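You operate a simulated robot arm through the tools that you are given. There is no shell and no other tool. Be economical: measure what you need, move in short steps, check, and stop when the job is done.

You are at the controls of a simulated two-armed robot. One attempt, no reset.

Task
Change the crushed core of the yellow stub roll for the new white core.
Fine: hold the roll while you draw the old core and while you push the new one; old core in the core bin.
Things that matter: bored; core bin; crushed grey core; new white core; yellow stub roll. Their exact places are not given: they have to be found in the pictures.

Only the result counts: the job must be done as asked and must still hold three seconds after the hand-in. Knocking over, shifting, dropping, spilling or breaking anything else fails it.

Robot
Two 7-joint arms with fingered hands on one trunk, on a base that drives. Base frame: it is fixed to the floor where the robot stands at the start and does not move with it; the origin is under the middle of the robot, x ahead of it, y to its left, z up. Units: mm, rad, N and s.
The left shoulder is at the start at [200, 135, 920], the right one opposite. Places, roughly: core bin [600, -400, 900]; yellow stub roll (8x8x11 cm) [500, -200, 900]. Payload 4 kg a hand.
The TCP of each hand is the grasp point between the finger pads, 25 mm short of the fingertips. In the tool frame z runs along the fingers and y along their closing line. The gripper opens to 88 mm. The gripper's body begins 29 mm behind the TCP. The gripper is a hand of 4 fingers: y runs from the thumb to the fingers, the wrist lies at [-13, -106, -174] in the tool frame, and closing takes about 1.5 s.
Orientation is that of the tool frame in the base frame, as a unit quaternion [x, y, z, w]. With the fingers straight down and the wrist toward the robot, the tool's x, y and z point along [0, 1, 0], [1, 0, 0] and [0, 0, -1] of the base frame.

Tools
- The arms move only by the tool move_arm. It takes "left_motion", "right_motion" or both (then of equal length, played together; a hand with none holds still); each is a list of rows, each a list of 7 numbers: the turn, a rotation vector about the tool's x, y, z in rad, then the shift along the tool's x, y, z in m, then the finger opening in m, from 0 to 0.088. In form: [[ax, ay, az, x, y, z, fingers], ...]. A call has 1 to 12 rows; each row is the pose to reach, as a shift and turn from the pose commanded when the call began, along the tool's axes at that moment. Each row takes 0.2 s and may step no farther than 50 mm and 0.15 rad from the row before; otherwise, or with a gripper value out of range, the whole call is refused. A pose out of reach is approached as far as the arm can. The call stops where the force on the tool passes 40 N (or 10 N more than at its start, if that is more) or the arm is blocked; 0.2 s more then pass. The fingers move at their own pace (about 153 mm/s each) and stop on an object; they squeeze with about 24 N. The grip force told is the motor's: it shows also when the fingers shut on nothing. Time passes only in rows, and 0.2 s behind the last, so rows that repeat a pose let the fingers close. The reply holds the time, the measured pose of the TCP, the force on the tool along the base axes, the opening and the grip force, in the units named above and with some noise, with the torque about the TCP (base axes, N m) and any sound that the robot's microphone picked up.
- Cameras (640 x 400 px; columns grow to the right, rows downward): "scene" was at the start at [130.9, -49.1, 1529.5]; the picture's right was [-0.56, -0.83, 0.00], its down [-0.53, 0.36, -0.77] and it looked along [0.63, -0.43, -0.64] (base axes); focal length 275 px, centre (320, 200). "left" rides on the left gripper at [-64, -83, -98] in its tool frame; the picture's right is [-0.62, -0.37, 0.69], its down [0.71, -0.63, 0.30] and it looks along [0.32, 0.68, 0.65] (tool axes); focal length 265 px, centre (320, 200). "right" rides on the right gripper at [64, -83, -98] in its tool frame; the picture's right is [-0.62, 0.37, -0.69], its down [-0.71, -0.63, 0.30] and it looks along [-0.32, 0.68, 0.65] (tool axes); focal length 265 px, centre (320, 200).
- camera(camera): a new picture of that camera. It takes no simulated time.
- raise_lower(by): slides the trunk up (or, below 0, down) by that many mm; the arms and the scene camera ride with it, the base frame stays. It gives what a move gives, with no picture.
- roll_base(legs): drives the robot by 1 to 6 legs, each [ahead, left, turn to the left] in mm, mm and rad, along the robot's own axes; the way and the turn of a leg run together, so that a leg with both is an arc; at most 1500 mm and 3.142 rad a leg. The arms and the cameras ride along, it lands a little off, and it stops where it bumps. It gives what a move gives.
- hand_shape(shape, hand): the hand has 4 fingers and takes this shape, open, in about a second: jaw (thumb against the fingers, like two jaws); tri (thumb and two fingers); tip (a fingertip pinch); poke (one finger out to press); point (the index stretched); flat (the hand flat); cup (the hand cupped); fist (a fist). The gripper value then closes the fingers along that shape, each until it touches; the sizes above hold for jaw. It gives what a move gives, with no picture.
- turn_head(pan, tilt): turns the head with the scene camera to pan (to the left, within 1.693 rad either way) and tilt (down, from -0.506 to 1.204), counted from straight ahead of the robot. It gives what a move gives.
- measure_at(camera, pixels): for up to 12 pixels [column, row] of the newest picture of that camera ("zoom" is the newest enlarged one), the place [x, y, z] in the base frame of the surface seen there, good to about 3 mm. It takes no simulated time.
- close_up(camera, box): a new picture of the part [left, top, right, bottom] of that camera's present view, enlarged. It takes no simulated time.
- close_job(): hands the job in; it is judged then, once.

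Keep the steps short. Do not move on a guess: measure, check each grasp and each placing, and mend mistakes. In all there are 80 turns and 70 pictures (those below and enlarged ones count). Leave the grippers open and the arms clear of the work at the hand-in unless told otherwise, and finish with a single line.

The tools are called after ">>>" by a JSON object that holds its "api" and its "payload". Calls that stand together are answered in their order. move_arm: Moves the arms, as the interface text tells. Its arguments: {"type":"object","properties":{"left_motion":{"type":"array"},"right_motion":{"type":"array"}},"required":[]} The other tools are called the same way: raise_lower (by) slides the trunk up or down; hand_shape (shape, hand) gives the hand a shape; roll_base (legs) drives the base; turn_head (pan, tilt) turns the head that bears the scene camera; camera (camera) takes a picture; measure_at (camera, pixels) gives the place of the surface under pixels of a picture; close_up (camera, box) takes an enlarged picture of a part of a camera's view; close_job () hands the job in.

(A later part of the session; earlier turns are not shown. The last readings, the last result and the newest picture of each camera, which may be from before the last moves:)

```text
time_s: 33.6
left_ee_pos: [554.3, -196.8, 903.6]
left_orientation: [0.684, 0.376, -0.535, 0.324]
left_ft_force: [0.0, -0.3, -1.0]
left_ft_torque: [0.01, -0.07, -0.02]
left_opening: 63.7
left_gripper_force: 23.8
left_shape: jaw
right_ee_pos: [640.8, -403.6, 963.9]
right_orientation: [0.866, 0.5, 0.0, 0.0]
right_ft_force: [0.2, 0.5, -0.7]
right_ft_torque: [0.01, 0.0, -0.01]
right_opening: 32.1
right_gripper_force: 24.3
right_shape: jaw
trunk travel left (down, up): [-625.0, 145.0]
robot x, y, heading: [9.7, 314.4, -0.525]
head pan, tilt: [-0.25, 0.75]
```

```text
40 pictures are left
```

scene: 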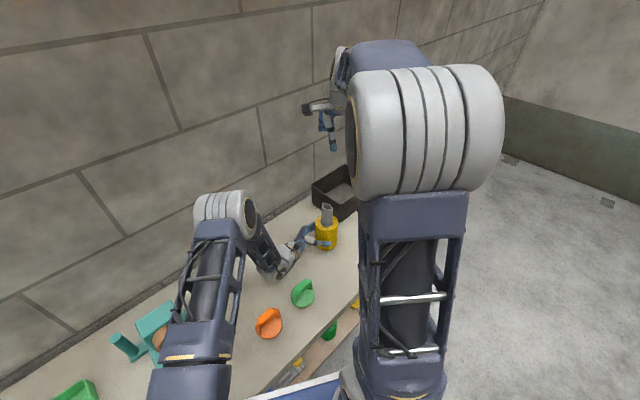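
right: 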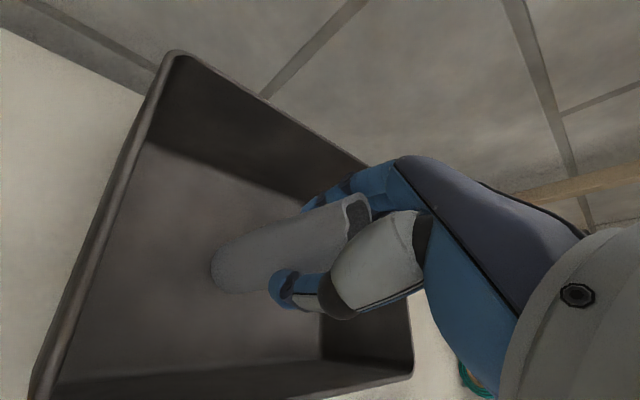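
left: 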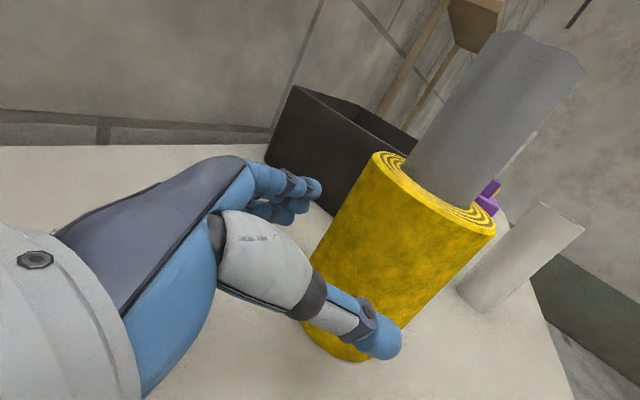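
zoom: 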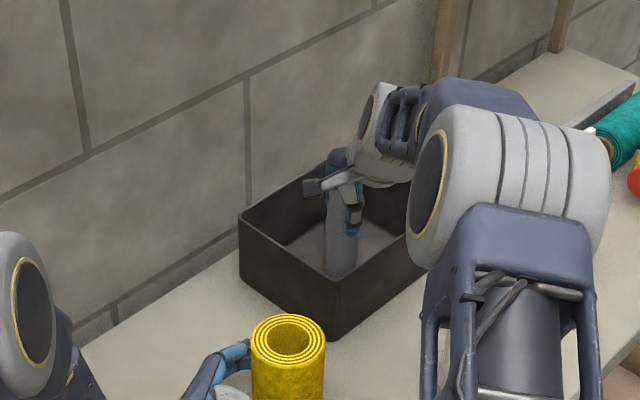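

The core is well inside the bin. I lower 10 mm more and open the hand, waiting in place.

>>> {"api": "move_arm", "payload": {"right_motion": [[0, 0, 0, 0, 0, 0.005, 0.015], [0, 0, 0, 0, 0, 0.01, 0.015], [0, 0, 0, 0, 0, 0.01, 0.05], [0, 0, 0, 0, 0, 0.01, 0.08], [0, 0, 0, 0, 0, 0.01, 0.08], [0, 0, 0, 0, 0, 0.01, 0.08], [0, 0, 0, 0, 0, 0.01, 0.08]]}}

>>> {"api": "camera", "payload": {"camera": "right"}}

```text
time_s: 35.2
left_ee_pos: [554.1, -196.6, 902.4]
left_orientation: [0.684, 0.375, -0.536, 0.323]
left_ft_force: [0.4, -0.2, -0.8]
left_ft_torque: [-0.01, -0.06, 0.01]
left_opening: 63.6
left_gripper_force: 24.3
left_shape: jaw
right_ee_pos: [640.2, -404.4, 954.3]
right_orientation: [0.866, 0.5, 0.001, 0.001]
right_ft_force: [0.3, 0.9, 0.0]
right_ft_torque: [0.03, 0.02, -0.01]
right_opening: 80.0
right_gripper_force: 0.1
right_shape: jaw
trunk travel left (down, up): [-625.0, 145.0]
robot x, y, heading: [10.3, 313.4, -0.522]
head pan, tilt: [-0.25, 0.75]
```

```text
39 pictures are left
```

right: 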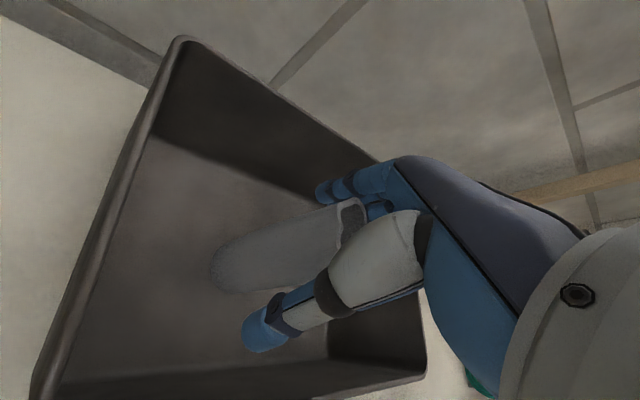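

The core stands released in the bin between the open fingers. I go straight up 160 mm.

>>> {"api": "move_arm", "payload": {"right_motion": [[0, 0, 0, 0, 0, -0.02, 0.08], [0, 0, 0, 0, 0, -0.04, 0.08], [0, 0, 0, 0, 0, -0.07, 0.08], [0, 0, 0, 0, 0, -0.1, 0.08], [0, 0, 0, 0, 0, -0.13, 0.08], [0, 0, 0, 0, 0, -0.16, 0.08], [0, 0, 0, 0, 0, -0.16, 0.08]]}}

>>> {"api": "camera", "payload": {"camera": "right"}}

>>> {"api": "camera", "payload": {"camera": "scene"}}

```text
time_s: 36.8
left_ee_pos: [553.8, -196.5, 902.5]
left_orientation: [0.684, 0.376, -0.535, 0.323]
left_ft_force: [-0.2, -0.3, -1.1]
left_ft_torque: [0.03, -0.04, -0.05]
left_opening: 63.9
left_gripper_force: 24.1
left_shape: jaw
right_ee_pos: [641.3, -405.0, 1115.6]
right_orientation: [0.866, 0.499, 0.001, 0.0]
right_ft_force: [-0.6, 0.3, 0.3]
right_ft_torque: [-0.05, 0.02, -0.01]
right_opening: 80.1
right_gripper_force: 0.1
right_shape: jaw
trunk travel left (down, up): [-625.0, 145.0]
robot x, y, heading: [14.8, 317.7, -0.526]
head pan, tilt: [-0.25, 0.75]
```

```text
38 pictures are left
```

right: 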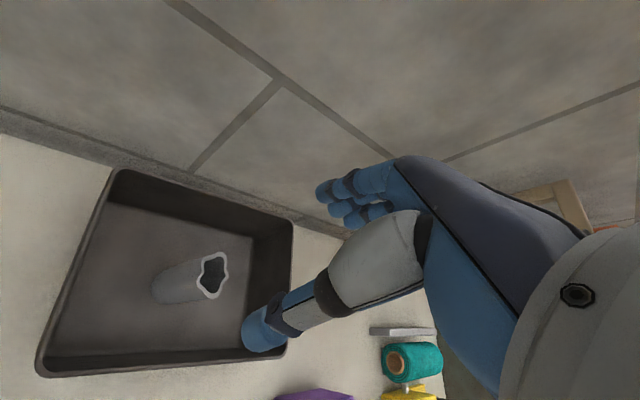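

```text
37 pictures are left
```

scene: 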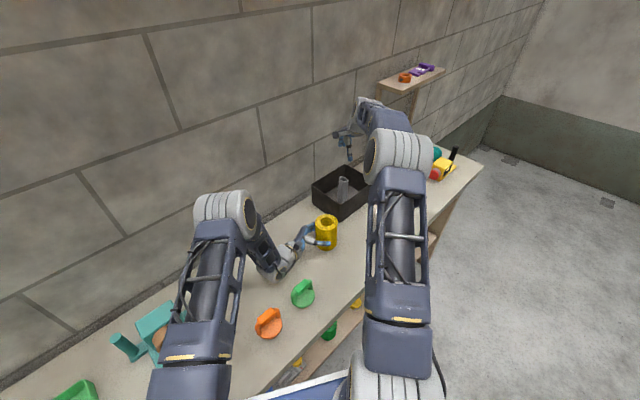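

The old core stands in the bin. Next the right hand moves over the white core at (440,-374), staying at z≈1116.

>>> {"api": "move_arm", "payload": {"right_motion": [[0, 0, 0, -0.0147, -0.0379, 0, 0.088], [0, 0, 0, -0.0295, -0.0758, 0, 0.088], [0, 0, 0, -0.0442, -0.1138, 0, 0.088], [0, 0, 0, -0.059, -0.1517, 0, 0.088], [0, 0, 0, -0.0737, -0.1896, 0, 0.088], [0, 0, 0, -0.0737, -0.1896, 0, 0.088]]}}

>>> {"api": "camera", "payload": {"camera": "right"}}

>>> {"api": "camera", "payload": {"camera": "scene"}}

```text
time_s: 38.2
left_ee_pos: [554.9, -197.1, 902.0]
left_orientation: [0.684, 0.376, -0.534, 0.323]
left_ft_force: [-0.1, 1.1, -0.7]
left_ft_torque: [0.0, -0.08, 0.02]
left_opening: 63.5
left_gripper_force: 23.8
left_shape: jaw
right_ee_pos: [439.9, -373.5, 1114.9]
right_orientation: [0.866, 0.501, 0.0, 0.0]
right_ft_force: [-0.5, 0.1, -0.1]
right_ft_torque: [0.0, -0.02, 0.0]
right_opening: 87.7
right_gripper_force: 0.1
right_shape: jaw
trunk travel left (down, up): [-625.0, 145.0]
robot x, y, heading: [6.5, 315.4, -0.521]
head pan, tilt: [-0.25, 0.75]
```

```text
36 pictures are left
```

right: 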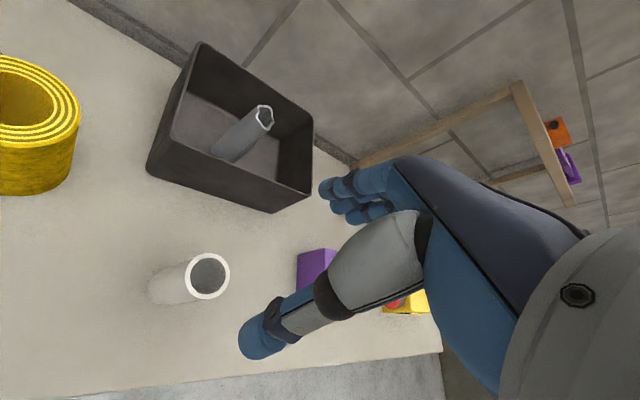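

```text
35 pictures are left
```

scene: 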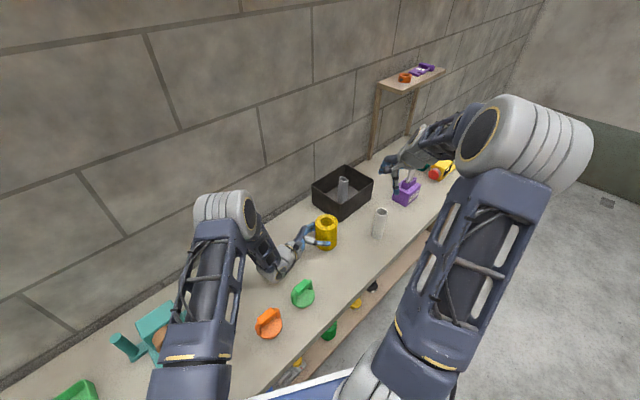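

I measure the white core's rim, its foot and the nearby purple item.

>>> {"api": "measure_at", "payload": {"camera": "right", "pixels": [[208, 257], [189, 276], [226, 275], [207, 295], [175, 283], [300, 260], [335, 258]]}}

>>> {"api": "measure_at", "payload": {"camera": "scene", "pixels": [[381, 207], [380, 222], [377, 234], [398, 195], [405, 183], [407, 200]]}}

```text
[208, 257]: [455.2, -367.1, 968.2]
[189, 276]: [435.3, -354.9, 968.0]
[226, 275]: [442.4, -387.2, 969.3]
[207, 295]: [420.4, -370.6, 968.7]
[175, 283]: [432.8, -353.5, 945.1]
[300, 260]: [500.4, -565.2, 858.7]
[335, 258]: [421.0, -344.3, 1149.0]
```

```text
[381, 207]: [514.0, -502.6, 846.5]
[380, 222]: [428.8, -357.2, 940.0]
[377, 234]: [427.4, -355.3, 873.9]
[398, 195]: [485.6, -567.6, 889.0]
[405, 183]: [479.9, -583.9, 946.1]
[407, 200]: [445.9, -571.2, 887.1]
```

White core centre ≈ (438.5,-371), purple item 190 mm off. I lower to TCP z≈956 (tips 931), correcting 3 mm.

>>> {"api": "move_arm", "payload": {"right_motion": [[0, 0, 0, 0.0014, -0.0025, 0.035, 0.088], [0, 0, 0, 0.0014, -0.0025, 0.07, 0.088], [0, 0, 0, 0.0014, -0.0025, 0.1, 0.088], [0, 0, 0, 0.0014, -0.0025, 0.125, 0.088], [0, 0, 0, 0.0014, -0.0025, 0.145, 0.088], [0, 0, 0, 0.0014, -0.0025, 0.159, 0.088], [0, 0, 0, 0.0014, -0.0025, 0.159, 0.088]]}}

>>> {"api": "camera", "payload": {"camera": "right"}}

>>> {"api": "close_up", "payload": {"camera": "scene", "box": [300, 160, 460, 260]}}

```text
time_s: 39.8
left_ee_pos: [555.2, -197.3, 901.8]
left_orientation: [0.684, 0.376, -0.535, 0.323]
left_ft_force: [0.2, -0.1, -1.0]
left_ft_torque: [0.03, -0.08, -0.02]
left_opening: 63.9
left_gripper_force: 23.8
left_shape: jaw
right_ee_pos: [438.0, -370.8, 954.5]
right_orientation: [0.866, 0.5, 0.0, 0.0]
right_ft_force: [0.7, 0.4, 0.4]
right_ft_torque: [-0.03, -0.01, 0.03]
right_opening: 87.7
right_gripper_force: 0.1
right_shape: jaw
trunk travel left (down, up): [-625.0, 145.0]
robot x, y, heading: [8.5, 313.7, -0.531]
head pan, tilt: [-0.25, 0.75]
```

```text
34 pictures are left
```

right: 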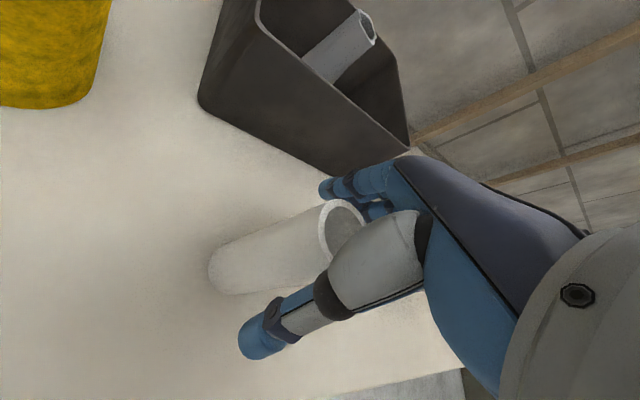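

```text
4.00 times, centred on (380, 210) of scene
```

zoom: 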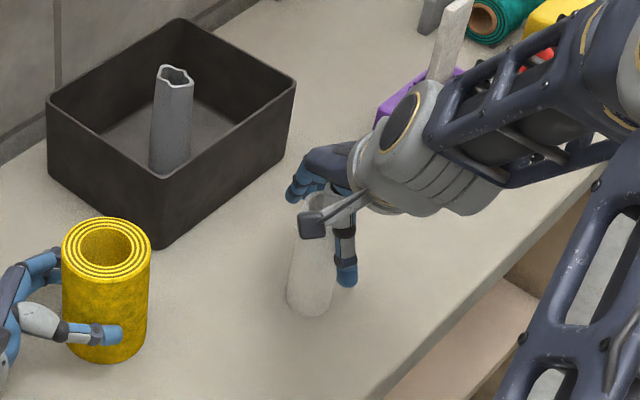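

The white core stands between the fingers. I close on it.

>>> {"api": "move_arm", "payload": {"right_motion": [[0, 0, 0, 0, 0, 0, 0.06], [0, 0, 0, 0, 0, 0, 0.03], [0, 0, 0, 0, 0, 0, 0.02], [0, 0, 0, 0, 0, 0, 0.02], [0, 0, 0, 0, 0, 0, 0.02], [0, 0, 0, 0, 0, 0, 0.02], [0, 0, 0, 0, 0, 0, 0.02], [0, 0, 0, 0, 0, 0, 0.02]]}}

>>> {"api": "camera", "payload": {"camera": "right"}}

```text
time_s: 41.6
left_ee_pos: [554.0, -196.9, 902.3]
left_orientation: [0.684, 0.376, -0.535, 0.324]
left_ft_force: [-1.0, 0.9, -0.7]
left_ft_torque: [0.04, -0.08, 0.03]
left_opening: 63.4
left_gripper_force: 24.0
left_shape: jaw
right_ee_pos: [438.1, -370.7, 955.0]
right_orientation: [0.866, 0.499, 0.0, 0.0]
right_ft_force: [1.4, 0.0, -0.5]
right_ft_torque: [0.0, 0.0, -0.02]
right_opening: 32.6
right_gripper_force: 24.2
right_shape: jaw
trunk travel left (down, up): [-625.0, 145.0]
robot x, y, heading: [10.0, 312.8, -0.527]
head pan, tilt: [-0.25, 0.75]
```

```text
32 pictures are left
```

right: 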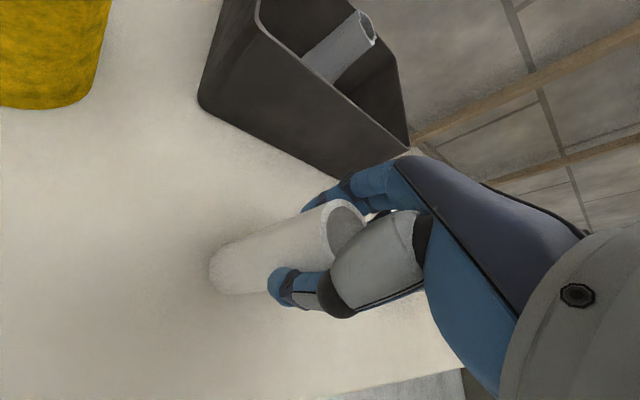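

Gripped (32.6 mm, 24 N). I lift 145 mm straight up, then carry it to above the roll in the same call's later rows.

>>> {"api": "move_arm", "payload": {"right_motion": [[0, 0, 0, 0, 0, -0.02, 0.02], [0, 0, 0, 0, 0, -0.06, 0.02], [0, 0, 0, 0, 0, -0.105, 0.02], [0, 0, 0, 0, 0, -0.145, 0.02], [0, 0, 0, 0.038, 0.003, -0.145, 0.02], [0, 0, 0, 0.076, 0.006, -0.145, 0.02], [0, 0, 0, 0.114, 0.008, -0.145, 0.02], [0, 0, 0, 0.152, 0.011, -0.145, 0.02], [0, 0, 0, 0.1887, 0.0134, -0.145, 0.02], [0, 0, 0, 0.1887, 0.0134, -0.145, 0.02], [0, 0, 0, 0.1887, 0.0134, -0.145, 0.02]]}}

>>> {"api": "close_up", "payload": {"camera": "scene", "box": [260, 160, 388, 240]}}

>>> {"api": "camera", "payload": {"camera": "right"}}

```text
time_s: 44.0
left_ee_pos: [554.2, -195.9, 902.9]
left_orientation: [0.684, 0.376, -0.534, 0.323]
left_ft_force: [0.0, -0.7, 0.1]
left_ft_torque: [0.01, -0.08, -0.04]
left_opening: 63.6
left_gripper_force: 24.0
left_shape: jaw
right_ee_pos: [543.6, -214.5, 1100.5]
right_orientation: [0.866, 0.5, 0.0, 0.0]
right_ft_force: [-0.5, 0.6, -1.1]
right_ft_torque: [-0.04, -0.01, 0.01]
right_opening: 32.6
right_gripper_force: 24.1
right_shape: jaw
trunk travel left (down, up): [-625.0, 145.0]
robot x, y, heading: [11.9, 316.2, -0.519]
head pan, tilt: [-0.25, 0.75]
```

```text
5.00 times, centred on (324, 200) of scene
```

zoom: 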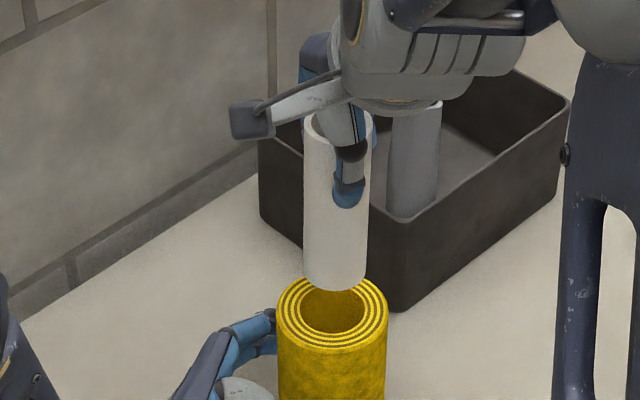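

```text
30 pictures are left
```

right: 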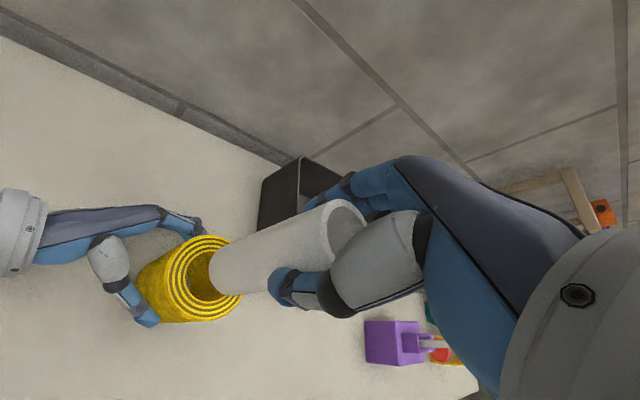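

The white core hangs just over the bore. I measure its lower end and the bore's edges for exact alignment.

>>> {"api": "measure_at", "payload": {"camera": "zoom", "pixels": [[335, 284], [335, 240], [306, 240], [364, 240], [333, 335], [333, 352], [278, 312], [386, 312], [299, 310], [368, 310], [285, 290], [380, 290]]}}

>>> {"api": "close_up", "payload": {"camera": "scene", "box": [308, 206, 348, 231]}}

```text
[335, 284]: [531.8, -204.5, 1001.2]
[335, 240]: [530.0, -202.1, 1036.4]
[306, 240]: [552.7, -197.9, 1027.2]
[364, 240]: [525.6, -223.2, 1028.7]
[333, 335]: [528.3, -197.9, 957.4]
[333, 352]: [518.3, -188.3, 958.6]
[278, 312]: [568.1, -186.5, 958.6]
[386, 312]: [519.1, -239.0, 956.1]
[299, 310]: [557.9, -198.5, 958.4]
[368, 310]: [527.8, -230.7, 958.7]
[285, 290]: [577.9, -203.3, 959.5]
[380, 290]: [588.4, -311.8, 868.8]
```

```text
16.00 times, centred on (328, 218) of scene
```

zoom: 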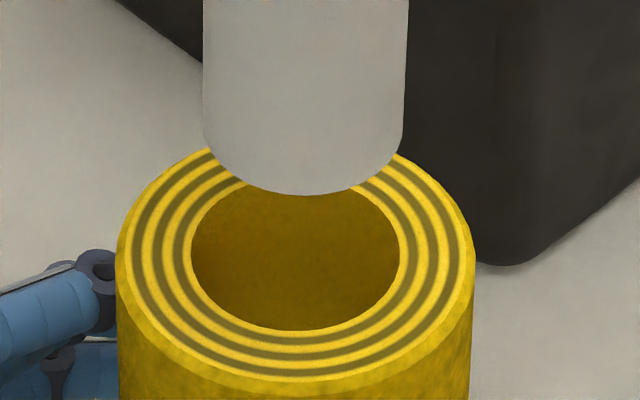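

From the scene the sideways alignment is within 1 mm. I check the other direction with the left camera, which looks at the rim from another side.

>>> {"api": "camera", "payload": {"camera": "left"}}

>>> {"api": "close_up", "payload": {"camera": "right", "box": [120, 200, 280, 300]}}

```text
28 pictures are left
```

left: 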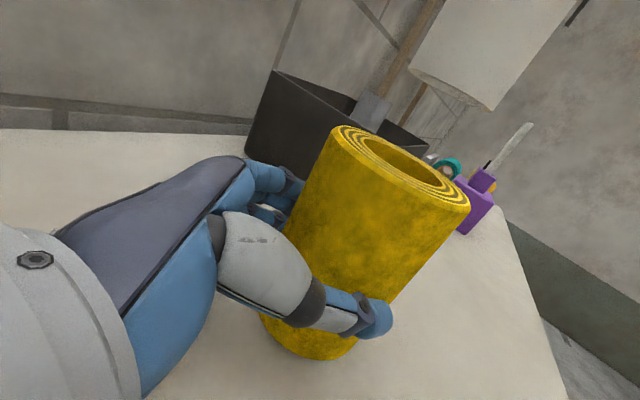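

```text
4.00 times, centred on (200, 250) of right
```

zoom: 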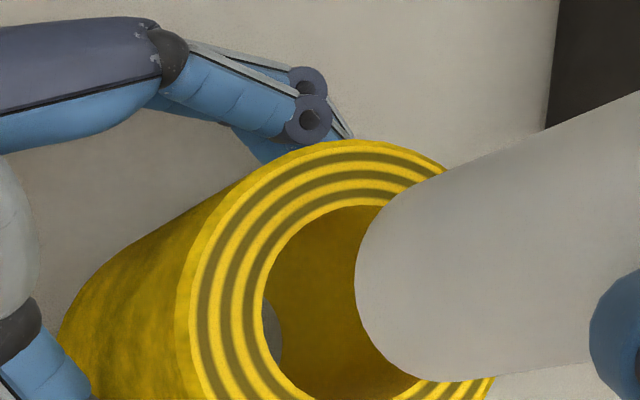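

>>> {"api": "measure_at", "payload": {"camera": "left", "pixels": [[414, 66], [488, 102], [450, 84], [455, 50], [430, 40], [500, 75], [338, 132], [466, 200], [402, 175], [365, 135], [450, 180], [325, 270]]}}

```text
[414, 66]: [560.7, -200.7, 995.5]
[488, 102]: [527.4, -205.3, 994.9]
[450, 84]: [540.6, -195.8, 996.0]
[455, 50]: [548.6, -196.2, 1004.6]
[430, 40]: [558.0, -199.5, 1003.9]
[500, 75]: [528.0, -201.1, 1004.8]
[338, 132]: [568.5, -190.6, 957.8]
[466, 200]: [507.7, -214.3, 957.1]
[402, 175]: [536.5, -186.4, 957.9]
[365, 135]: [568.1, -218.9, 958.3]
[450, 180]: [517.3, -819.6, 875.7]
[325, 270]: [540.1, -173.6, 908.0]
```

All estimates agree that core and bore axes coincide within ~2 mm (both near (544,-214)). I lower slowly by 48 mm to enter the bore about 10 mm, nudging 1 mm, and watch the force.

>>> {"api": "move_arm", "payload": {"right_motion": [[0, 0, 0, 0.001, 0, 0.015, 0.02], [0, 0, 0, 0.001, 0, 0.03, 0.02], [0, 0, 0, 0.001, 0, 0.036, 0.02], [0, 0, 0, 0.001, 0, 0.04, 0.02], [0, 0, 0, 0.001, 0, 0.044, 0.02], [0, 0, 0, 0.001, 0, 0.048, 0.02]]}}

>>> {"api": "close_up", "payload": {"camera": "scene", "box": [292, 186, 356, 226]}}

```text
time_s: 45.4
left_ee_pos: [554.1, -197.2, 902.7]
left_orientation: [0.684, 0.376, -0.535, 0.323]
left_ft_force: [-0.7, -1.4, -0.1]
left_ft_torque: [0.0, -0.01, 0.0]
left_opening: 63.6
left_gripper_force: 24.0
left_shape: jaw
right_ee_pos: [545.2, -212.7, 1053.2]
right_orientation: [0.866, 0.5, 0.0, 0.0]
right_ft_force: [0.0, 0.3, 0.0]
right_ft_torque: [0.02, 0.03, 0.02]
right_opening: 32.6
right_gripper_force: 24.4
right_shape: jaw
trunk travel left (down, up): [-625.0, 145.0]
robot x, y, heading: [9.9, 316.3, -0.522]
head pan, tilt: [-0.25, 0.75]
```

```text
10.00 times, centred on (324, 206) of scene
```

zoom: 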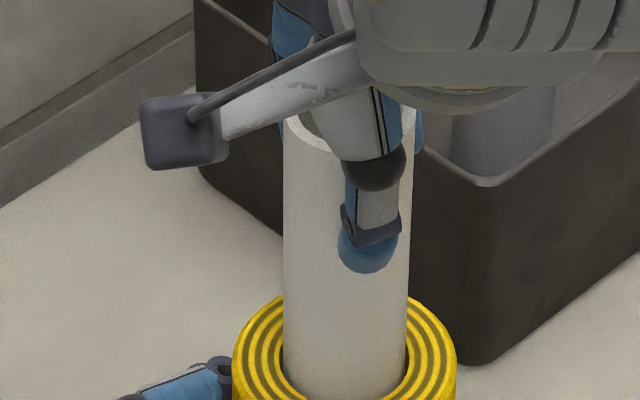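

The core has entered the bore without force. I lower 58 mm more so the fingertips stay about 10 mm above the roll.

>>> {"api": "move_arm", "payload": {"right_motion": [[0, 0, 0, 0, 0, 0.012, 0.02], [0, 0, 0, 0, 0, 0.024, 0.02], [0, 0, 0, 0, 0, 0.036, 0.02], [0, 0, 0, 0, 0, 0.048, 0.02], [0, 0, 0, 0, 0, 0.058, 0.02], [0, 0, 0, 0, 0, 0.058, 0.02]]}}

>>> {"api": "close_up", "payload": {"camera": "scene", "box": [284, 186, 364, 236]}}

```text
time_s: 46.8
left_ee_pos: [554.7, -196.6, 902.8]
left_orientation: [0.684, 0.375, -0.535, 0.324]
left_ft_force: [-0.1, -3.5, -3.8]
left_ft_torque: [0.09, -0.01, 0.01]
left_opening: 64.2
left_gripper_force: 23.9
left_shape: jaw
right_ee_pos: [544.6, -213.2, 995.7]
right_orientation: [0.866, 0.5, 0.001, 0.003]
right_ft_force: [3.0, 4.7, 29.9]
right_ft_torque: [0.08, -0.1, 0.07]
right_opening: 34.7
right_gripper_force: 24.4
right_shape: jaw
trunk travel left (down, up): [-625.0, 145.0]
robot x, y, heading: [5.5, 314.6, -0.528]
head pan, tilt: [-0.25, 0.75]
```

```text
8.00 times, centred on (324, 211) of scene
```

zoom: 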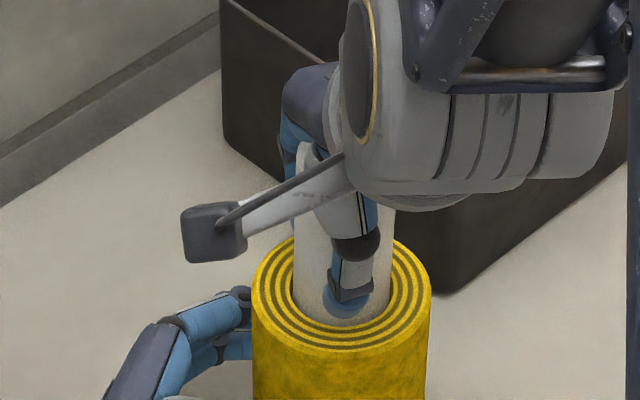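

An upward force of 30 N has appeared and the opening rose to 34.7 mm. I measure the thumb tip, the core top and the roll rim to see what touches.

>>> {"api": "measure_at", "payload": {"camera": "zoom", "pixels": [[345, 310], [345, 300], [310, 290], [303, 150], [300, 170], [385, 260], [320, 322], [345, 328], [340, 345], [262, 280], [345, 318], [388, 215]]}}

>>> {"api": "camera", "payload": {"camera": "right"}}

>>> {"api": "camera", "payload": {"camera": "left"}}

```text
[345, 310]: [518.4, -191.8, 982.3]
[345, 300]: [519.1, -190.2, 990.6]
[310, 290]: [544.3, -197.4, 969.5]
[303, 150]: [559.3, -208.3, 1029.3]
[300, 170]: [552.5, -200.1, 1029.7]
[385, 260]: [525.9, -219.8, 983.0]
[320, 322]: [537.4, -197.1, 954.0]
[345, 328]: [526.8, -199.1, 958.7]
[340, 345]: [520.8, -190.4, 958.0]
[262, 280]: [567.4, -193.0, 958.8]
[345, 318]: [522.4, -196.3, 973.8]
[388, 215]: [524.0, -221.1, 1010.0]
```

```text
24 pictures are left
```

right: 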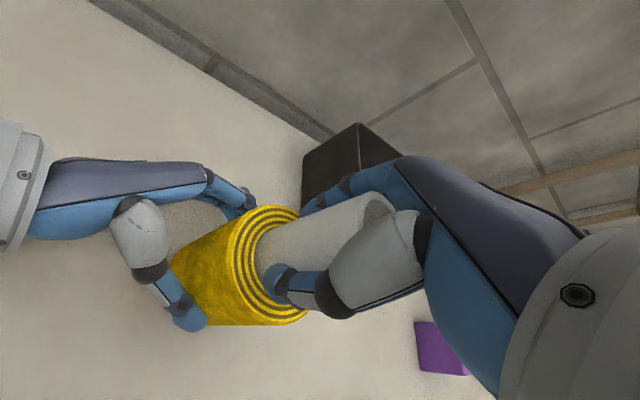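

```text
23 pictures are left
```

left: 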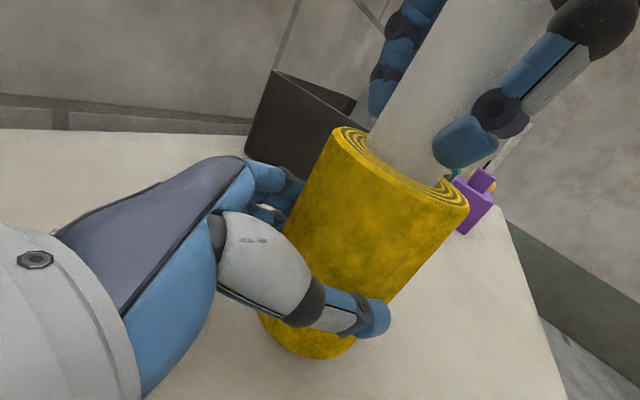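

The core top is at 1029, so it slid up in my grip: its foot met resistance at z≈909. That is the very depth at which the old core sat (top 1029). I release, rise 80 mm and look, then press from above to make sure that it is fully seated.

>>> {"api": "move_arm", "payload": {"right_motion": [[0, 0, 0, 0, 0, -0.003, 0.05], [0, 0, 0, 0, 0, -0.003, 0.088], [0, 0, 0, 0, 0, -0.003, 0.088], [0, 0, 0, 0, 0, -0.003, 0.088], [0, 0, 0, 0, 0, -0.025, 0.088], [0, 0, 0, 0, 0, -0.055, 0.088], [0, 0, 0, 0, 0, -0.09, 0.088], [0, 0, 0, 0, 0, -0.09, 0.088]]}}

>>> {"api": "close_up", "payload": {"camera": "scene", "box": [284, 186, 364, 236]}}

>>> {"api": "camera", "payload": {"camera": "right"}}

```text
time_s: 48.6
left_ee_pos: [553.5, -197.3, 902.2]
left_orientation: [0.684, 0.376, -0.535, 0.324]
left_ft_force: [-0.1, 0.0, -0.8]
left_ft_torque: [0.03, -0.06, -0.05]
left_opening: 64.0
left_gripper_force: 24.2
left_shape: jaw
right_ee_pos: [545.2, -213.7, 1084.6]
right_orientation: [0.866, 0.5, -0.001, 0.0]
right_ft_force: [0.4, 0.4, 0.3]
right_ft_torque: [-0.04, -0.02, -0.02]
right_opening: 87.4
right_gripper_force: 0.1
right_shape: jaw
trunk travel left (down, up): [-625.0, 145.0]
robot x, y, heading: [7.9, 317.5, -0.523]
head pan, tilt: [-0.25, 0.75]
```

```text
8.00 times, centred on (324, 211) of scene
```

zoom: 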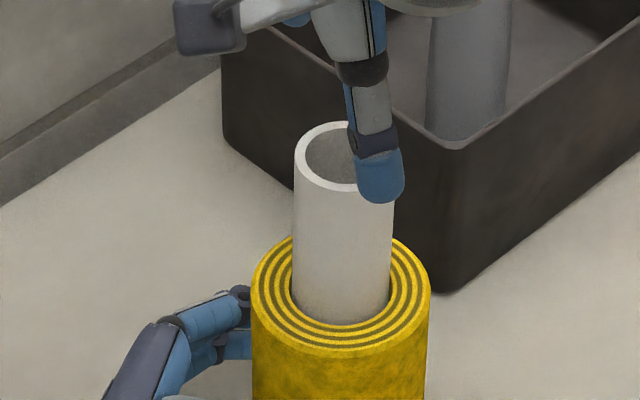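

```text
21 pictures are left
```

right: 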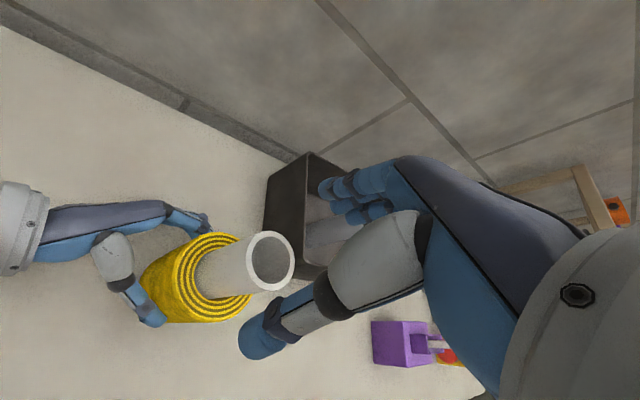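

The core stands upright in the roll. I close the fingers to a 32 mm gap above it and press down on the rim in small steps (the move stops at 40 N).

>>> {"api": "measure_at", "payload": {"camera": "zoom", "pixels": [[325, 185], [300, 155], [325, 126], [340, 260]]}}

>>> {"api": "move_arm", "payload": {"right_motion": [[0, 0, 0, 0, 0, 0, 0.032], [0, 0, 0, 0, 0, 0, 0.032], [0, 0, 0, 0, 0, 0, 0.032], [0, 0, 0, 0, 0, 0.015, 0.032], [0, 0, 0, 0, 0, 0.022, 0.032], [0, 0, 0, 0, 0, 0.028, 0.032], [0, 0, 0, 0, 0, 0.032, 0.032], [0, 0, 0, 0, 0, 0.036, 0.032], [0, 0, 0, 0, 0, 0.04, 0.032], [0, 0, 0, 0, 0, 0.044, 0.032], [0, 0, 0, 0, 0, 0.048, 0.032]]}}

>>> {"api": "close_up", "payload": {"camera": "scene", "box": [284, 186, 364, 236]}}

```text
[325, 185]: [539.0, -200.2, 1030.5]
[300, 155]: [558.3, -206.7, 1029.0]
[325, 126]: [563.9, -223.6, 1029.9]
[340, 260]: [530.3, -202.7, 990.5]
```

```text
time_s: 50.7
left_ee_pos: [554.6, -197.3, 902.0]
left_orientation: [0.684, 0.377, -0.534, 0.323]
left_ft_force: [4.5, -5.3, -2.4]
left_ft_torque: [0.08, -0.03, 0.07]
left_opening: 64.1
left_gripper_force: 24.0
left_shape: jaw
right_ee_pos: [547.7, -217.9, 1052.1]
right_orientation: [0.866, 0.5, 0.005, 0.01]
right_ft_force: [-4.1, 3.4, 24.6]
right_ft_torque: [-0.11, -0.08, 0.02]
right_opening: 33.5
right_gripper_force: 23.5
right_shape: jaw
trunk travel left (down, up): [-625.0, 145.0]
robot x, y, heading: [9.4, 312.8, -0.523]
head pan, tilt: [-0.25, 0.75]
stopped in row 10 (right hand): the force on the tool passed its limit (the readings are from after the stop); the commanded pose is now the measured one
```

```text
8.00 times, centred on (324, 211) of scene
```

zoom: 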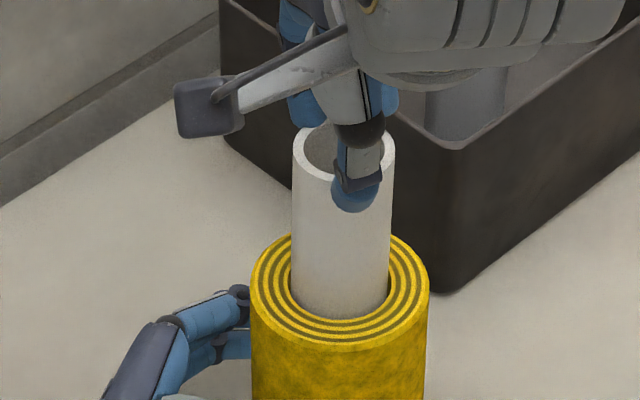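

The press reached 40 N and the core did not go deeper (top still ≈1029), so it sits on the stop of the bore as the old one did. I open the hand and rise.

>>> {"api": "move_arm", "payload": {"right_motion": [[0, 0, 0, 0, 0, -0.002, 0.06], [0, 0, 0, 0, 0, -0.002, 0.088], [0, 0, 0, 0, 0, -0.002, 0.088], [0, 0, 0, 0, 0, -0.03, 0.088], [0, 0, 0, 0, 0, -0.07, 0.088], [0, 0, 0, 0, 0, -0.11, 0.088], [0, 0, 0, 0, 0, -0.15, 0.088], [0, 0, 0, 0, 0, -0.15, 0.088]]}}

>>> {"api": "close_up", "payload": {"camera": "scene", "box": [272, 160, 368, 220]}}

>>> {"api": "camera", "payload": {"camera": "right"}}

```text
time_s: 52.5
left_ee_pos: [554.9, -197.7, 901.7]
left_orientation: [0.684, 0.377, -0.534, 0.323]
left_ft_force: [-1.7, 0.7, 1.2]
left_ft_torque: [0.01, -0.02, -0.05]
left_opening: 63.6
left_gripper_force: 24.3
left_shape: jaw
right_ee_pos: [546.1, -212.4, 1198.4]
right_orientation: [0.866, 0.5, 0.003, 0.005]
right_ft_force: [-0.3, 0.5, 0.3]
right_ft_torque: [0.02, -0.03, 0.01]
right_opening: 87.8
right_gripper_force: 0.1
right_shape: jaw
trunk travel left (down, up): [-625.0, 145.0]
robot x, y, heading: [11.5, 317.6, -0.524]
head pan, tilt: [-0.25, 0.75]
```

```text
6.67 times, centred on (320, 190) of scene
```

zoom: 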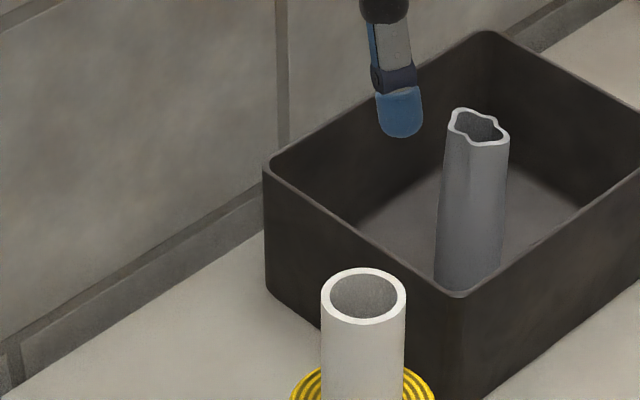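

```text
18 pictures are left
```

right: 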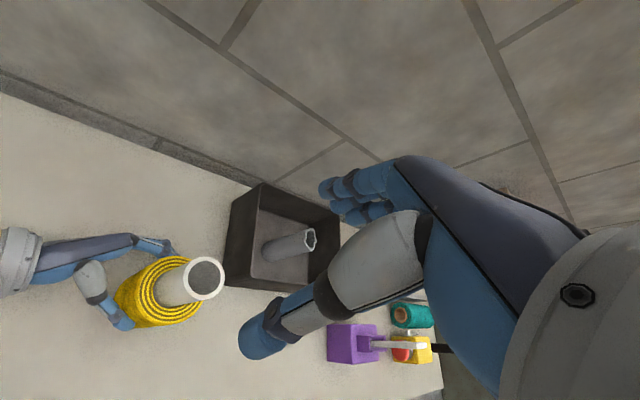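

I measure the white core top and the old core's top and length for comparison.

>>> {"api": "measure_at", "payload": {"camera": "zoom", "pixels": [[363, 320], [363, 272], [325, 295], [402, 295], [475, 110], [505, 140], [470, 240], [400, 215]]}}

>>> {"api": "close_up", "payload": {"camera": "right", "box": [100, 230, 260, 330]}}

```text
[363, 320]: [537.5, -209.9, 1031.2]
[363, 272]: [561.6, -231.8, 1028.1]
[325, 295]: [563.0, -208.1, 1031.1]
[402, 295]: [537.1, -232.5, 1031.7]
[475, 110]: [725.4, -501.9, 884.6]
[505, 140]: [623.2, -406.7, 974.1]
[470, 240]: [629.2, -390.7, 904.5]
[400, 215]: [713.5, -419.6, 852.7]
```

```text
4.00 times, centred on (180, 280) of right
```

zoom: 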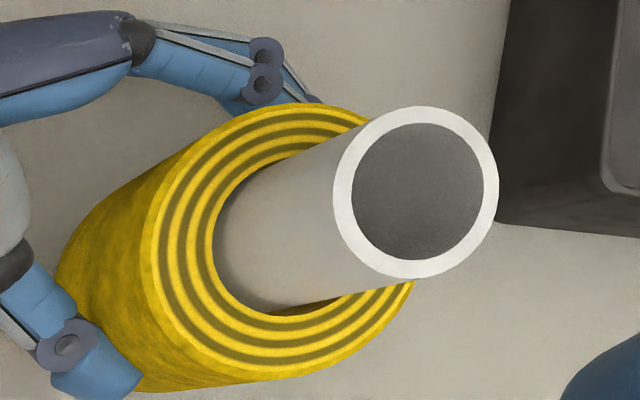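

The new core's foot is at the same depth (~909) as the old core's was. I want to see into the tube, so I shift the right hand sideways, which puts its camera straight above the core (looking down at about pixel (39,322)).

>>> {"api": "move_arm", "payload": {"right_motion": [[0, 0, 0, -0.022, 0.0275, 0, 0.088], [0, 0, 0, -0.0445, 0.055, 0, 0.088], [0, 0, 0, -0.0667, 0.0824, 0, 0.088], [0, 0, 0, -0.0667, 0.0824, 0, 0.088]]}}

>>> {"api": "close_up", "payload": {"camera": "right", "box": [0, 262, 192, 382]}}

```text
time_s: 53.5
left_ee_pos: [553.9, -196.4, 901.5]
left_orientation: [0.684, 0.376, -0.534, 0.323]
left_ft_force: [0.0, 0.1, 0.6]
left_ft_torque: [-0.04, -0.12, 0.01]
left_opening: 63.6
left_gripper_force: 23.9
left_shape: jaw
right_ee_pos: [584.2, -312.0, 1198.6]
right_orientation: [0.866, 0.5, 0.002, 0.006]
right_ft_force: [-0.2, 0.7, -0.6]
right_ft_torque: [-0.01, -0.02, 0.0]
right_opening: 87.9
right_gripper_force: 0.0
right_shape: jaw
trunk travel left (down, up): [-625.0, 145.0]
robot x, y, heading: [8.8, 315.7, -0.523]
head pan, tilt: [-0.25, 0.75]
```

```text
3.33 times, centred on (96, 322) of right
```

zoom: 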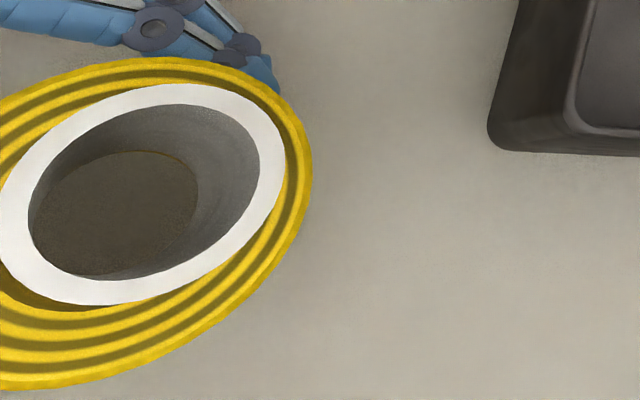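

I can see the floor inside the tube at (110,215) in the zoom. I measure it.

>>> {"api": "measure_at", "payload": {"camera": "zoom", "pixels": [[110, 215], [80, 240], [150, 200], [60, 220], [130, 250], [165, 95], [265, 180], [120, 297], [10, 200], [150, 65], [295, 180]]}}

```text
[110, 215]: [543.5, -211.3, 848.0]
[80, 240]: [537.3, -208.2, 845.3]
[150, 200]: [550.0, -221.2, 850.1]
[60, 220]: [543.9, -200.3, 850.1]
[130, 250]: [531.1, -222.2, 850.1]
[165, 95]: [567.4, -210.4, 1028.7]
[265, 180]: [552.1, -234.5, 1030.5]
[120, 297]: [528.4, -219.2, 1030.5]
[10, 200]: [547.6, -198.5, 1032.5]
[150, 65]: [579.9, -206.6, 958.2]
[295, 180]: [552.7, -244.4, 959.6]
```

Through the tube I see the table (z≈850), so the bore goes right through, but the core rests at ~909. To tell a seat from a jam, I will regrip the core, lift it ~15 mm, straighten it and lower it again. First I go back over it and down.

>>> {"api": "move_arm", "payload": {"right_motion": [[0, 0, 0, 0.022, -0.0275, 0, 0.088], [0, 0, 0, 0.0445, -0.055, 0, 0.088], [0, 0, 0, 0.0667, -0.0805, 0, 0.088], [0, 0, 0, 0.066, -0.08, 0.04, 0.088], [0, 0, 0, 0.066, -0.08, 0.085, 0.088], [0, 0, 0, 0.066, -0.08, 0.125, 0.088], [0, 0, 0, 0.066, -0.08, 0.16, 0.088], [0, 0, 0, 0.066, -0.08, 0.19, 0.088], [0, 0, 0, 0.066, -0.08, 0.19, 0.088]]}}

>>> {"api": "close_up", "payload": {"camera": "scene", "box": [284, 180, 364, 230]}}

```text
time_s: 55.5
left_ee_pos: [554.7, -197.0, 900.7]
left_orientation: [0.684, 0.377, -0.534, 0.323]
left_ft_force: [0.4, 0.0, -0.3]
left_ft_torque: [-0.04, -0.12, 0.0]
left_opening: 63.5
left_gripper_force: 24.4
left_shape: jaw
right_ee_pos: [547.5, -215.5, 1007.6]
right_orientation: [0.866, 0.5, 0.003, 0.007]
right_ft_force: [-0.3, 0.2, -0.5]
right_ft_torque: [0.02, 0.01, 0.02]
right_opening: 87.4
right_gripper_force: 0.1
right_shape: jaw
trunk travel left (down, up): [-625.0, 145.0]
robot x, y, heading: [9.0, 316.0, -0.524]
head pan, tilt: [-0.25, 0.75]
```

```text
8.00 times, centred on (324, 205) of scene
```

zoom: 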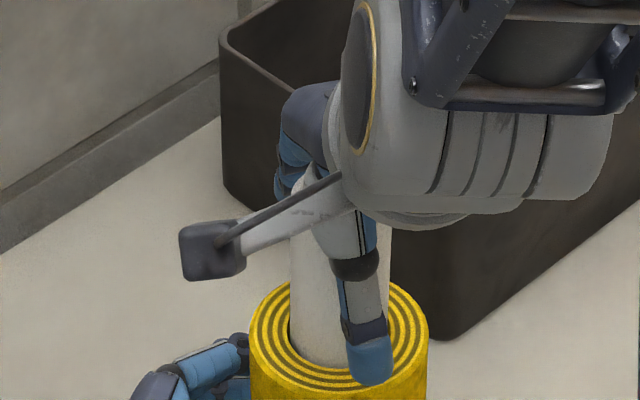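

Hand is around the core again. I close, then lift 15 mm while squaring the tool (0.015 rad) and centring 3 mm.

>>> {"api": "move_arm", "payload": {"right_motion": [[0, 0, 0, 0, 0, 0, 0.05], [0, 0, 0, 0, 0, 0, 0.02], [0, 0, 0, 0, 0, 0, 0.02], [0, 0, 0, 0, 0, 0, 0.02], [0, 0, 0, 0, 0, 0, 0.02], [0, 0, 0, 0, 0, 0, 0.02], [0.007, 0.001, 0, 0, -0.001, -0.007, 0.02], [0.015, 0.002, 0, 0, -0.003, -0.015, 0.02], [0.015, 0.002, 0, 0, -0.003, -0.015, 0.02]]}}

>>> {"api": "close_up", "payload": {"camera": "scene", "box": [284, 180, 364, 230]}}

```text
time_s: 57.5
left_ee_pos: [553.0, -197.2, 902.0]
left_orientation: [0.684, 0.376, -0.535, 0.322]
left_ft_force: [-0.8, 0.4, 1.6]
left_ft_torque: [-0.04, -0.13, -0.07]
left_opening: 63.5
left_gripper_force: 24.0
left_shape: jaw
right_ee_pos: [545.9, -215.1, 1020.9]
right_orientation: [0.866, 0.5, -0.001, -0.001]
right_ft_force: [0.8, 0.4, -0.7]
right_ft_torque: [0.02, -0.04, 0.02]
right_opening: 30.5
right_gripper_force: 23.9
right_shape: jaw
trunk travel left (down, up): [-625.0, 145.0]
robot x, y, heading: [10.2, 319.3, -0.526]
head pan, tilt: [-0.25, 0.75]
```

```text
8.00 times, centred on (324, 205) of scene
```

zoom: 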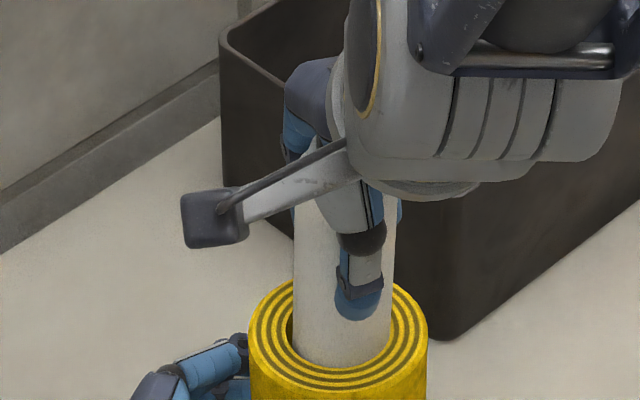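

Lifted freely and now standing centred. I lower 22 mm in small steps, i.e. 7 mm beyond the former rest, and read the force.

>>> {"api": "move_arm", "payload": {"right_motion": [[0, 0, 0, 0, 0, 0.006, 0.02], [0, 0, 0, 0, 0, 0.012, 0.02], [0, 0, 0, 0, 0, 0.016, 0.02], [0, 0, 0, 0, 0, 0.019, 0.02], [0, 0, 0, 0, 0, 0.022, 0.02], [0, 0, 0, 0, 0, 0.022, 0.02]]}}

>>> {"api": "close_up", "payload": {"camera": "scene", "box": [284, 180, 364, 230]}}

```text
time_s: 58.9
left_ee_pos: [553.6, -197.7, 902.3]
left_orientation: [0.685, 0.376, -0.535, 0.322]
left_ft_force: [0.1, -6.4, -4.9]
left_ft_torque: [0.06, -0.07, 0.05]
left_opening: 63.8
left_gripper_force: 23.8
left_shape: jaw
right_ee_pos: [546.7, -216.0, 1004.3]
right_orientation: [0.866, 0.5, 0.001, 0.002]
right_ft_force: [-9.4, 2.5, 34.4]
right_ft_torque: [0.14, 0.44, -0.02]
right_opening: 34.1
right_gripper_force: 24.6
right_shape: jaw
trunk travel left (down, up): [-625.0, 145.0]
robot x, y, heading: [9.8, 319.7, -0.523]
head pan, tilt: [-0.25, 0.75]
```

```text
8.00 times, centred on (324, 205) of scene
```

zoom: 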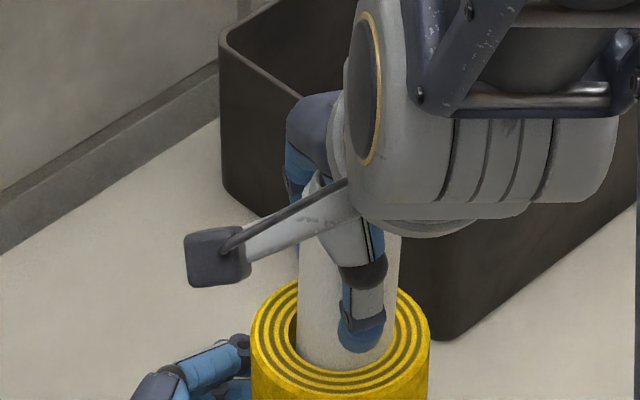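

It stops hard at exactly the same depth again, with the core otherwise free, so that is the seat in the bore. I ease 4 mm up, release, and rise clear.

>>> {"api": "move_arm", "payload": {"right_motion": [[0, 0, 0, 0, 0, -0.003, 0.02], [0, 0, 0, 0, 0, -0.005, 0.02], [0, 0, 0, 0, 0, -0.005, 0.05], [0, 0, 0, 0, 0, -0.005, 0.088], [0, 0, 0, 0, 0, -0.005, 0.088], [0, 0, 0, 0, 0, -0.03, 0.088], [0, 0, 0, 0, 0, -0.07, 0.088], [0, 0, 0, 0, 0, -0.115, 0.088], [0, 0, 0, 0, 0, -0.16, 0.088], [0, 0, 0, 0, 0, -0.2, 0.088], [0, 0, 0, 0, 0, -0.2, 0.088]]}}

>>> {"api": "close_up", "payload": {"camera": "scene", "box": [284, 180, 364, 230]}}

```text
time_s: 61.3
left_ee_pos: [554.7, -196.6, 902.6]
left_orientation: [0.684, 0.377, -0.534, 0.323]
left_ft_force: [-1.0, 0.0, 0.5]
left_ft_torque: [-0.01, -0.1, -0.07]
left_opening: 63.6
left_gripper_force: 24.4
left_shape: jaw
right_ee_pos: [547.7, -217.7, 1201.2]
right_orientation: [0.866, 0.5, -0.001, -0.001]
right_ft_force: [-0.5, -1.1, 0.0]
right_ft_torque: [0.01, 0.01, 0.0]
right_opening: 87.4
right_gripper_force: 0.0
right_shape: jaw
trunk travel left (down, up): [-625.0, 145.0]
robot x, y, heading: [11.9, 314.2, -0.526]
head pan, tilt: [-0.25, 0.75]
```

```text
8.00 times, centred on (324, 205) of scene
```

zoom: 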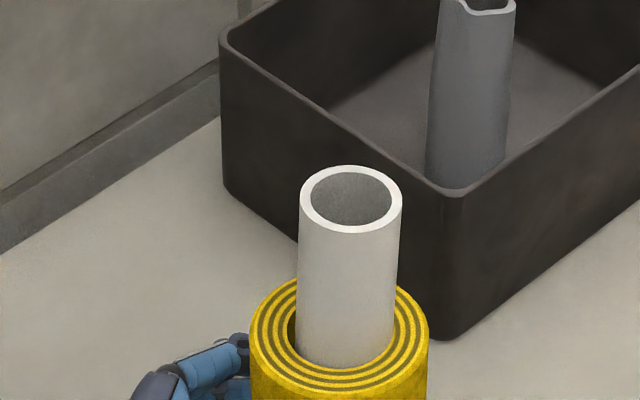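

I check the seat height of the white core's rim.

>>> {"api": "measure_at", "payload": {"camera": "zoom", "pixels": [[350, 228], [304, 200], [398, 200], [350, 170], [340, 300], [340, 380]]}}

```text
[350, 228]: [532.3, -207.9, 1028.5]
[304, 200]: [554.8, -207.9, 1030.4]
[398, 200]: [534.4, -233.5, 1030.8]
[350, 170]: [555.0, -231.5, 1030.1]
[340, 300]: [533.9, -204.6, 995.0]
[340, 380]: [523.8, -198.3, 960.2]
```

Rim level at 1030 within ±1 mm: upright and seated. Now I release the roll with the left hand (opening only).

>>> {"api": "move_arm", "payload": {"left_motion": [[0, 0, 0, 0, 0, 0, 0.075], [0, 0, 0, 0, 0, 0, 0.088], [0, 0, 0, 0, 0, 0, 0.088], [0, 0, 0, 0, 0, 0, 0.088], [0, 0, 0, 0, 0, 0, 0.088]]}}

>>> {"api": "close_up", "payload": {"camera": "scene", "box": [260, 180, 388, 260]}}

```text
time_s: 62.5
left_ee_pos: [554.9, -196.8, 901.9]
left_orientation: [0.684, 0.377, -0.534, 0.324]
left_ft_force: [1.2, -0.7, -0.3]
left_ft_torque: [-0.01, 0.01, -0.01]
left_opening: 87.6
left_gripper_force: 0.0
left_shape: jaw
right_ee_pos: [546.9, -216.7, 1199.8]
right_orientation: [0.866, 0.499, 0.0, -0.001]
right_ft_force: [1.4, -0.2, 0.3]
right_ft_torque: [0.01, -0.03, -0.01]
right_opening: 87.8
right_gripper_force: 0.0
right_shape: jaw
trunk travel left (down, up): [-625.0, 145.0]
robot x, y, heading: [9.0, 314.2, -0.522]
head pan, tilt: [-0.25, 0.75]
```

```text
5.00 times, centred on (324, 220) of scene
```

zoom: 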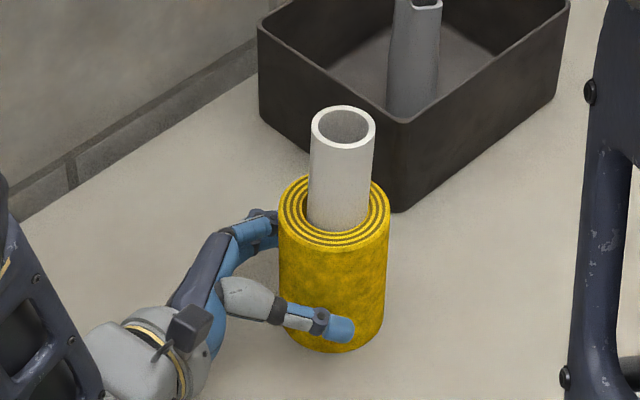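

The roll stands by itself with the new core. I draw the left hand straight back 100 mm along its fingers.

>>> {"api": "move_arm", "payload": {"left_motion": [[0, 0, 0, 0, 0, -0.012, 0.088], [0, 0, 0, 0, 0, -0.025, 0.088], [0, 0, 0, 0, 0, -0.04, 0.088], [0, 0, 0, 0, 0, -0.06, 0.088], [0, 0, 0, 0, 0, -0.08, 0.088], [0, 0, 0, 0, 0, -0.1, 0.088], [0, 0, 0, 0, 0, -0.1, 0.088]]}}

>>> {"api": "close_up", "payload": {"camera": "scene", "box": [228, 160, 388, 260]}}

```text
time_s: 64.1
left_ee_pos: [603.0, -111.2, 924.1]
left_orientation: [0.684, 0.377, -0.535, 0.323]
left_ft_force: [0.1, -0.2, -0.3]
left_ft_torque: [0.03, 0.0, 0.02]
left_opening: 87.7
left_gripper_force: 0.2
left_shape: jaw
right_ee_pos: [549.5, -217.1, 1199.7]
right_orientation: [0.866, 0.5, 0.0, 0.0]
right_ft_force: [-0.3, 0.6, 0.0]
right_ft_torque: [-0.03, -0.04, 0.02]
right_opening: 87.6
right_gripper_force: 0.1
right_shape: jaw
trunk travel left (down, up): [-625.0, 145.0]
robot x, y, heading: [7.0, 314.2, -0.522]
head pan, tilt: [-0.25, 0.75]
```

```text
4.00 times, centred on (308, 210) of scene
```

zoom: 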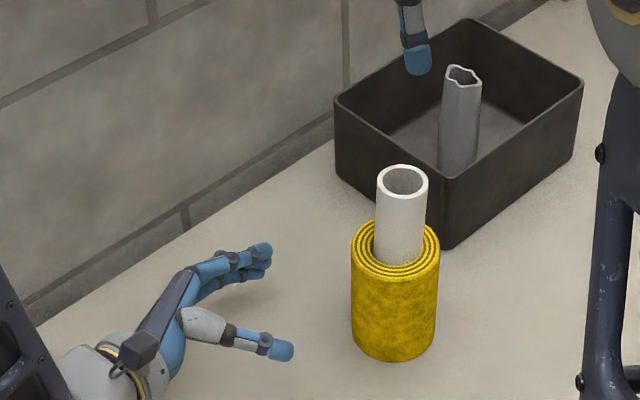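

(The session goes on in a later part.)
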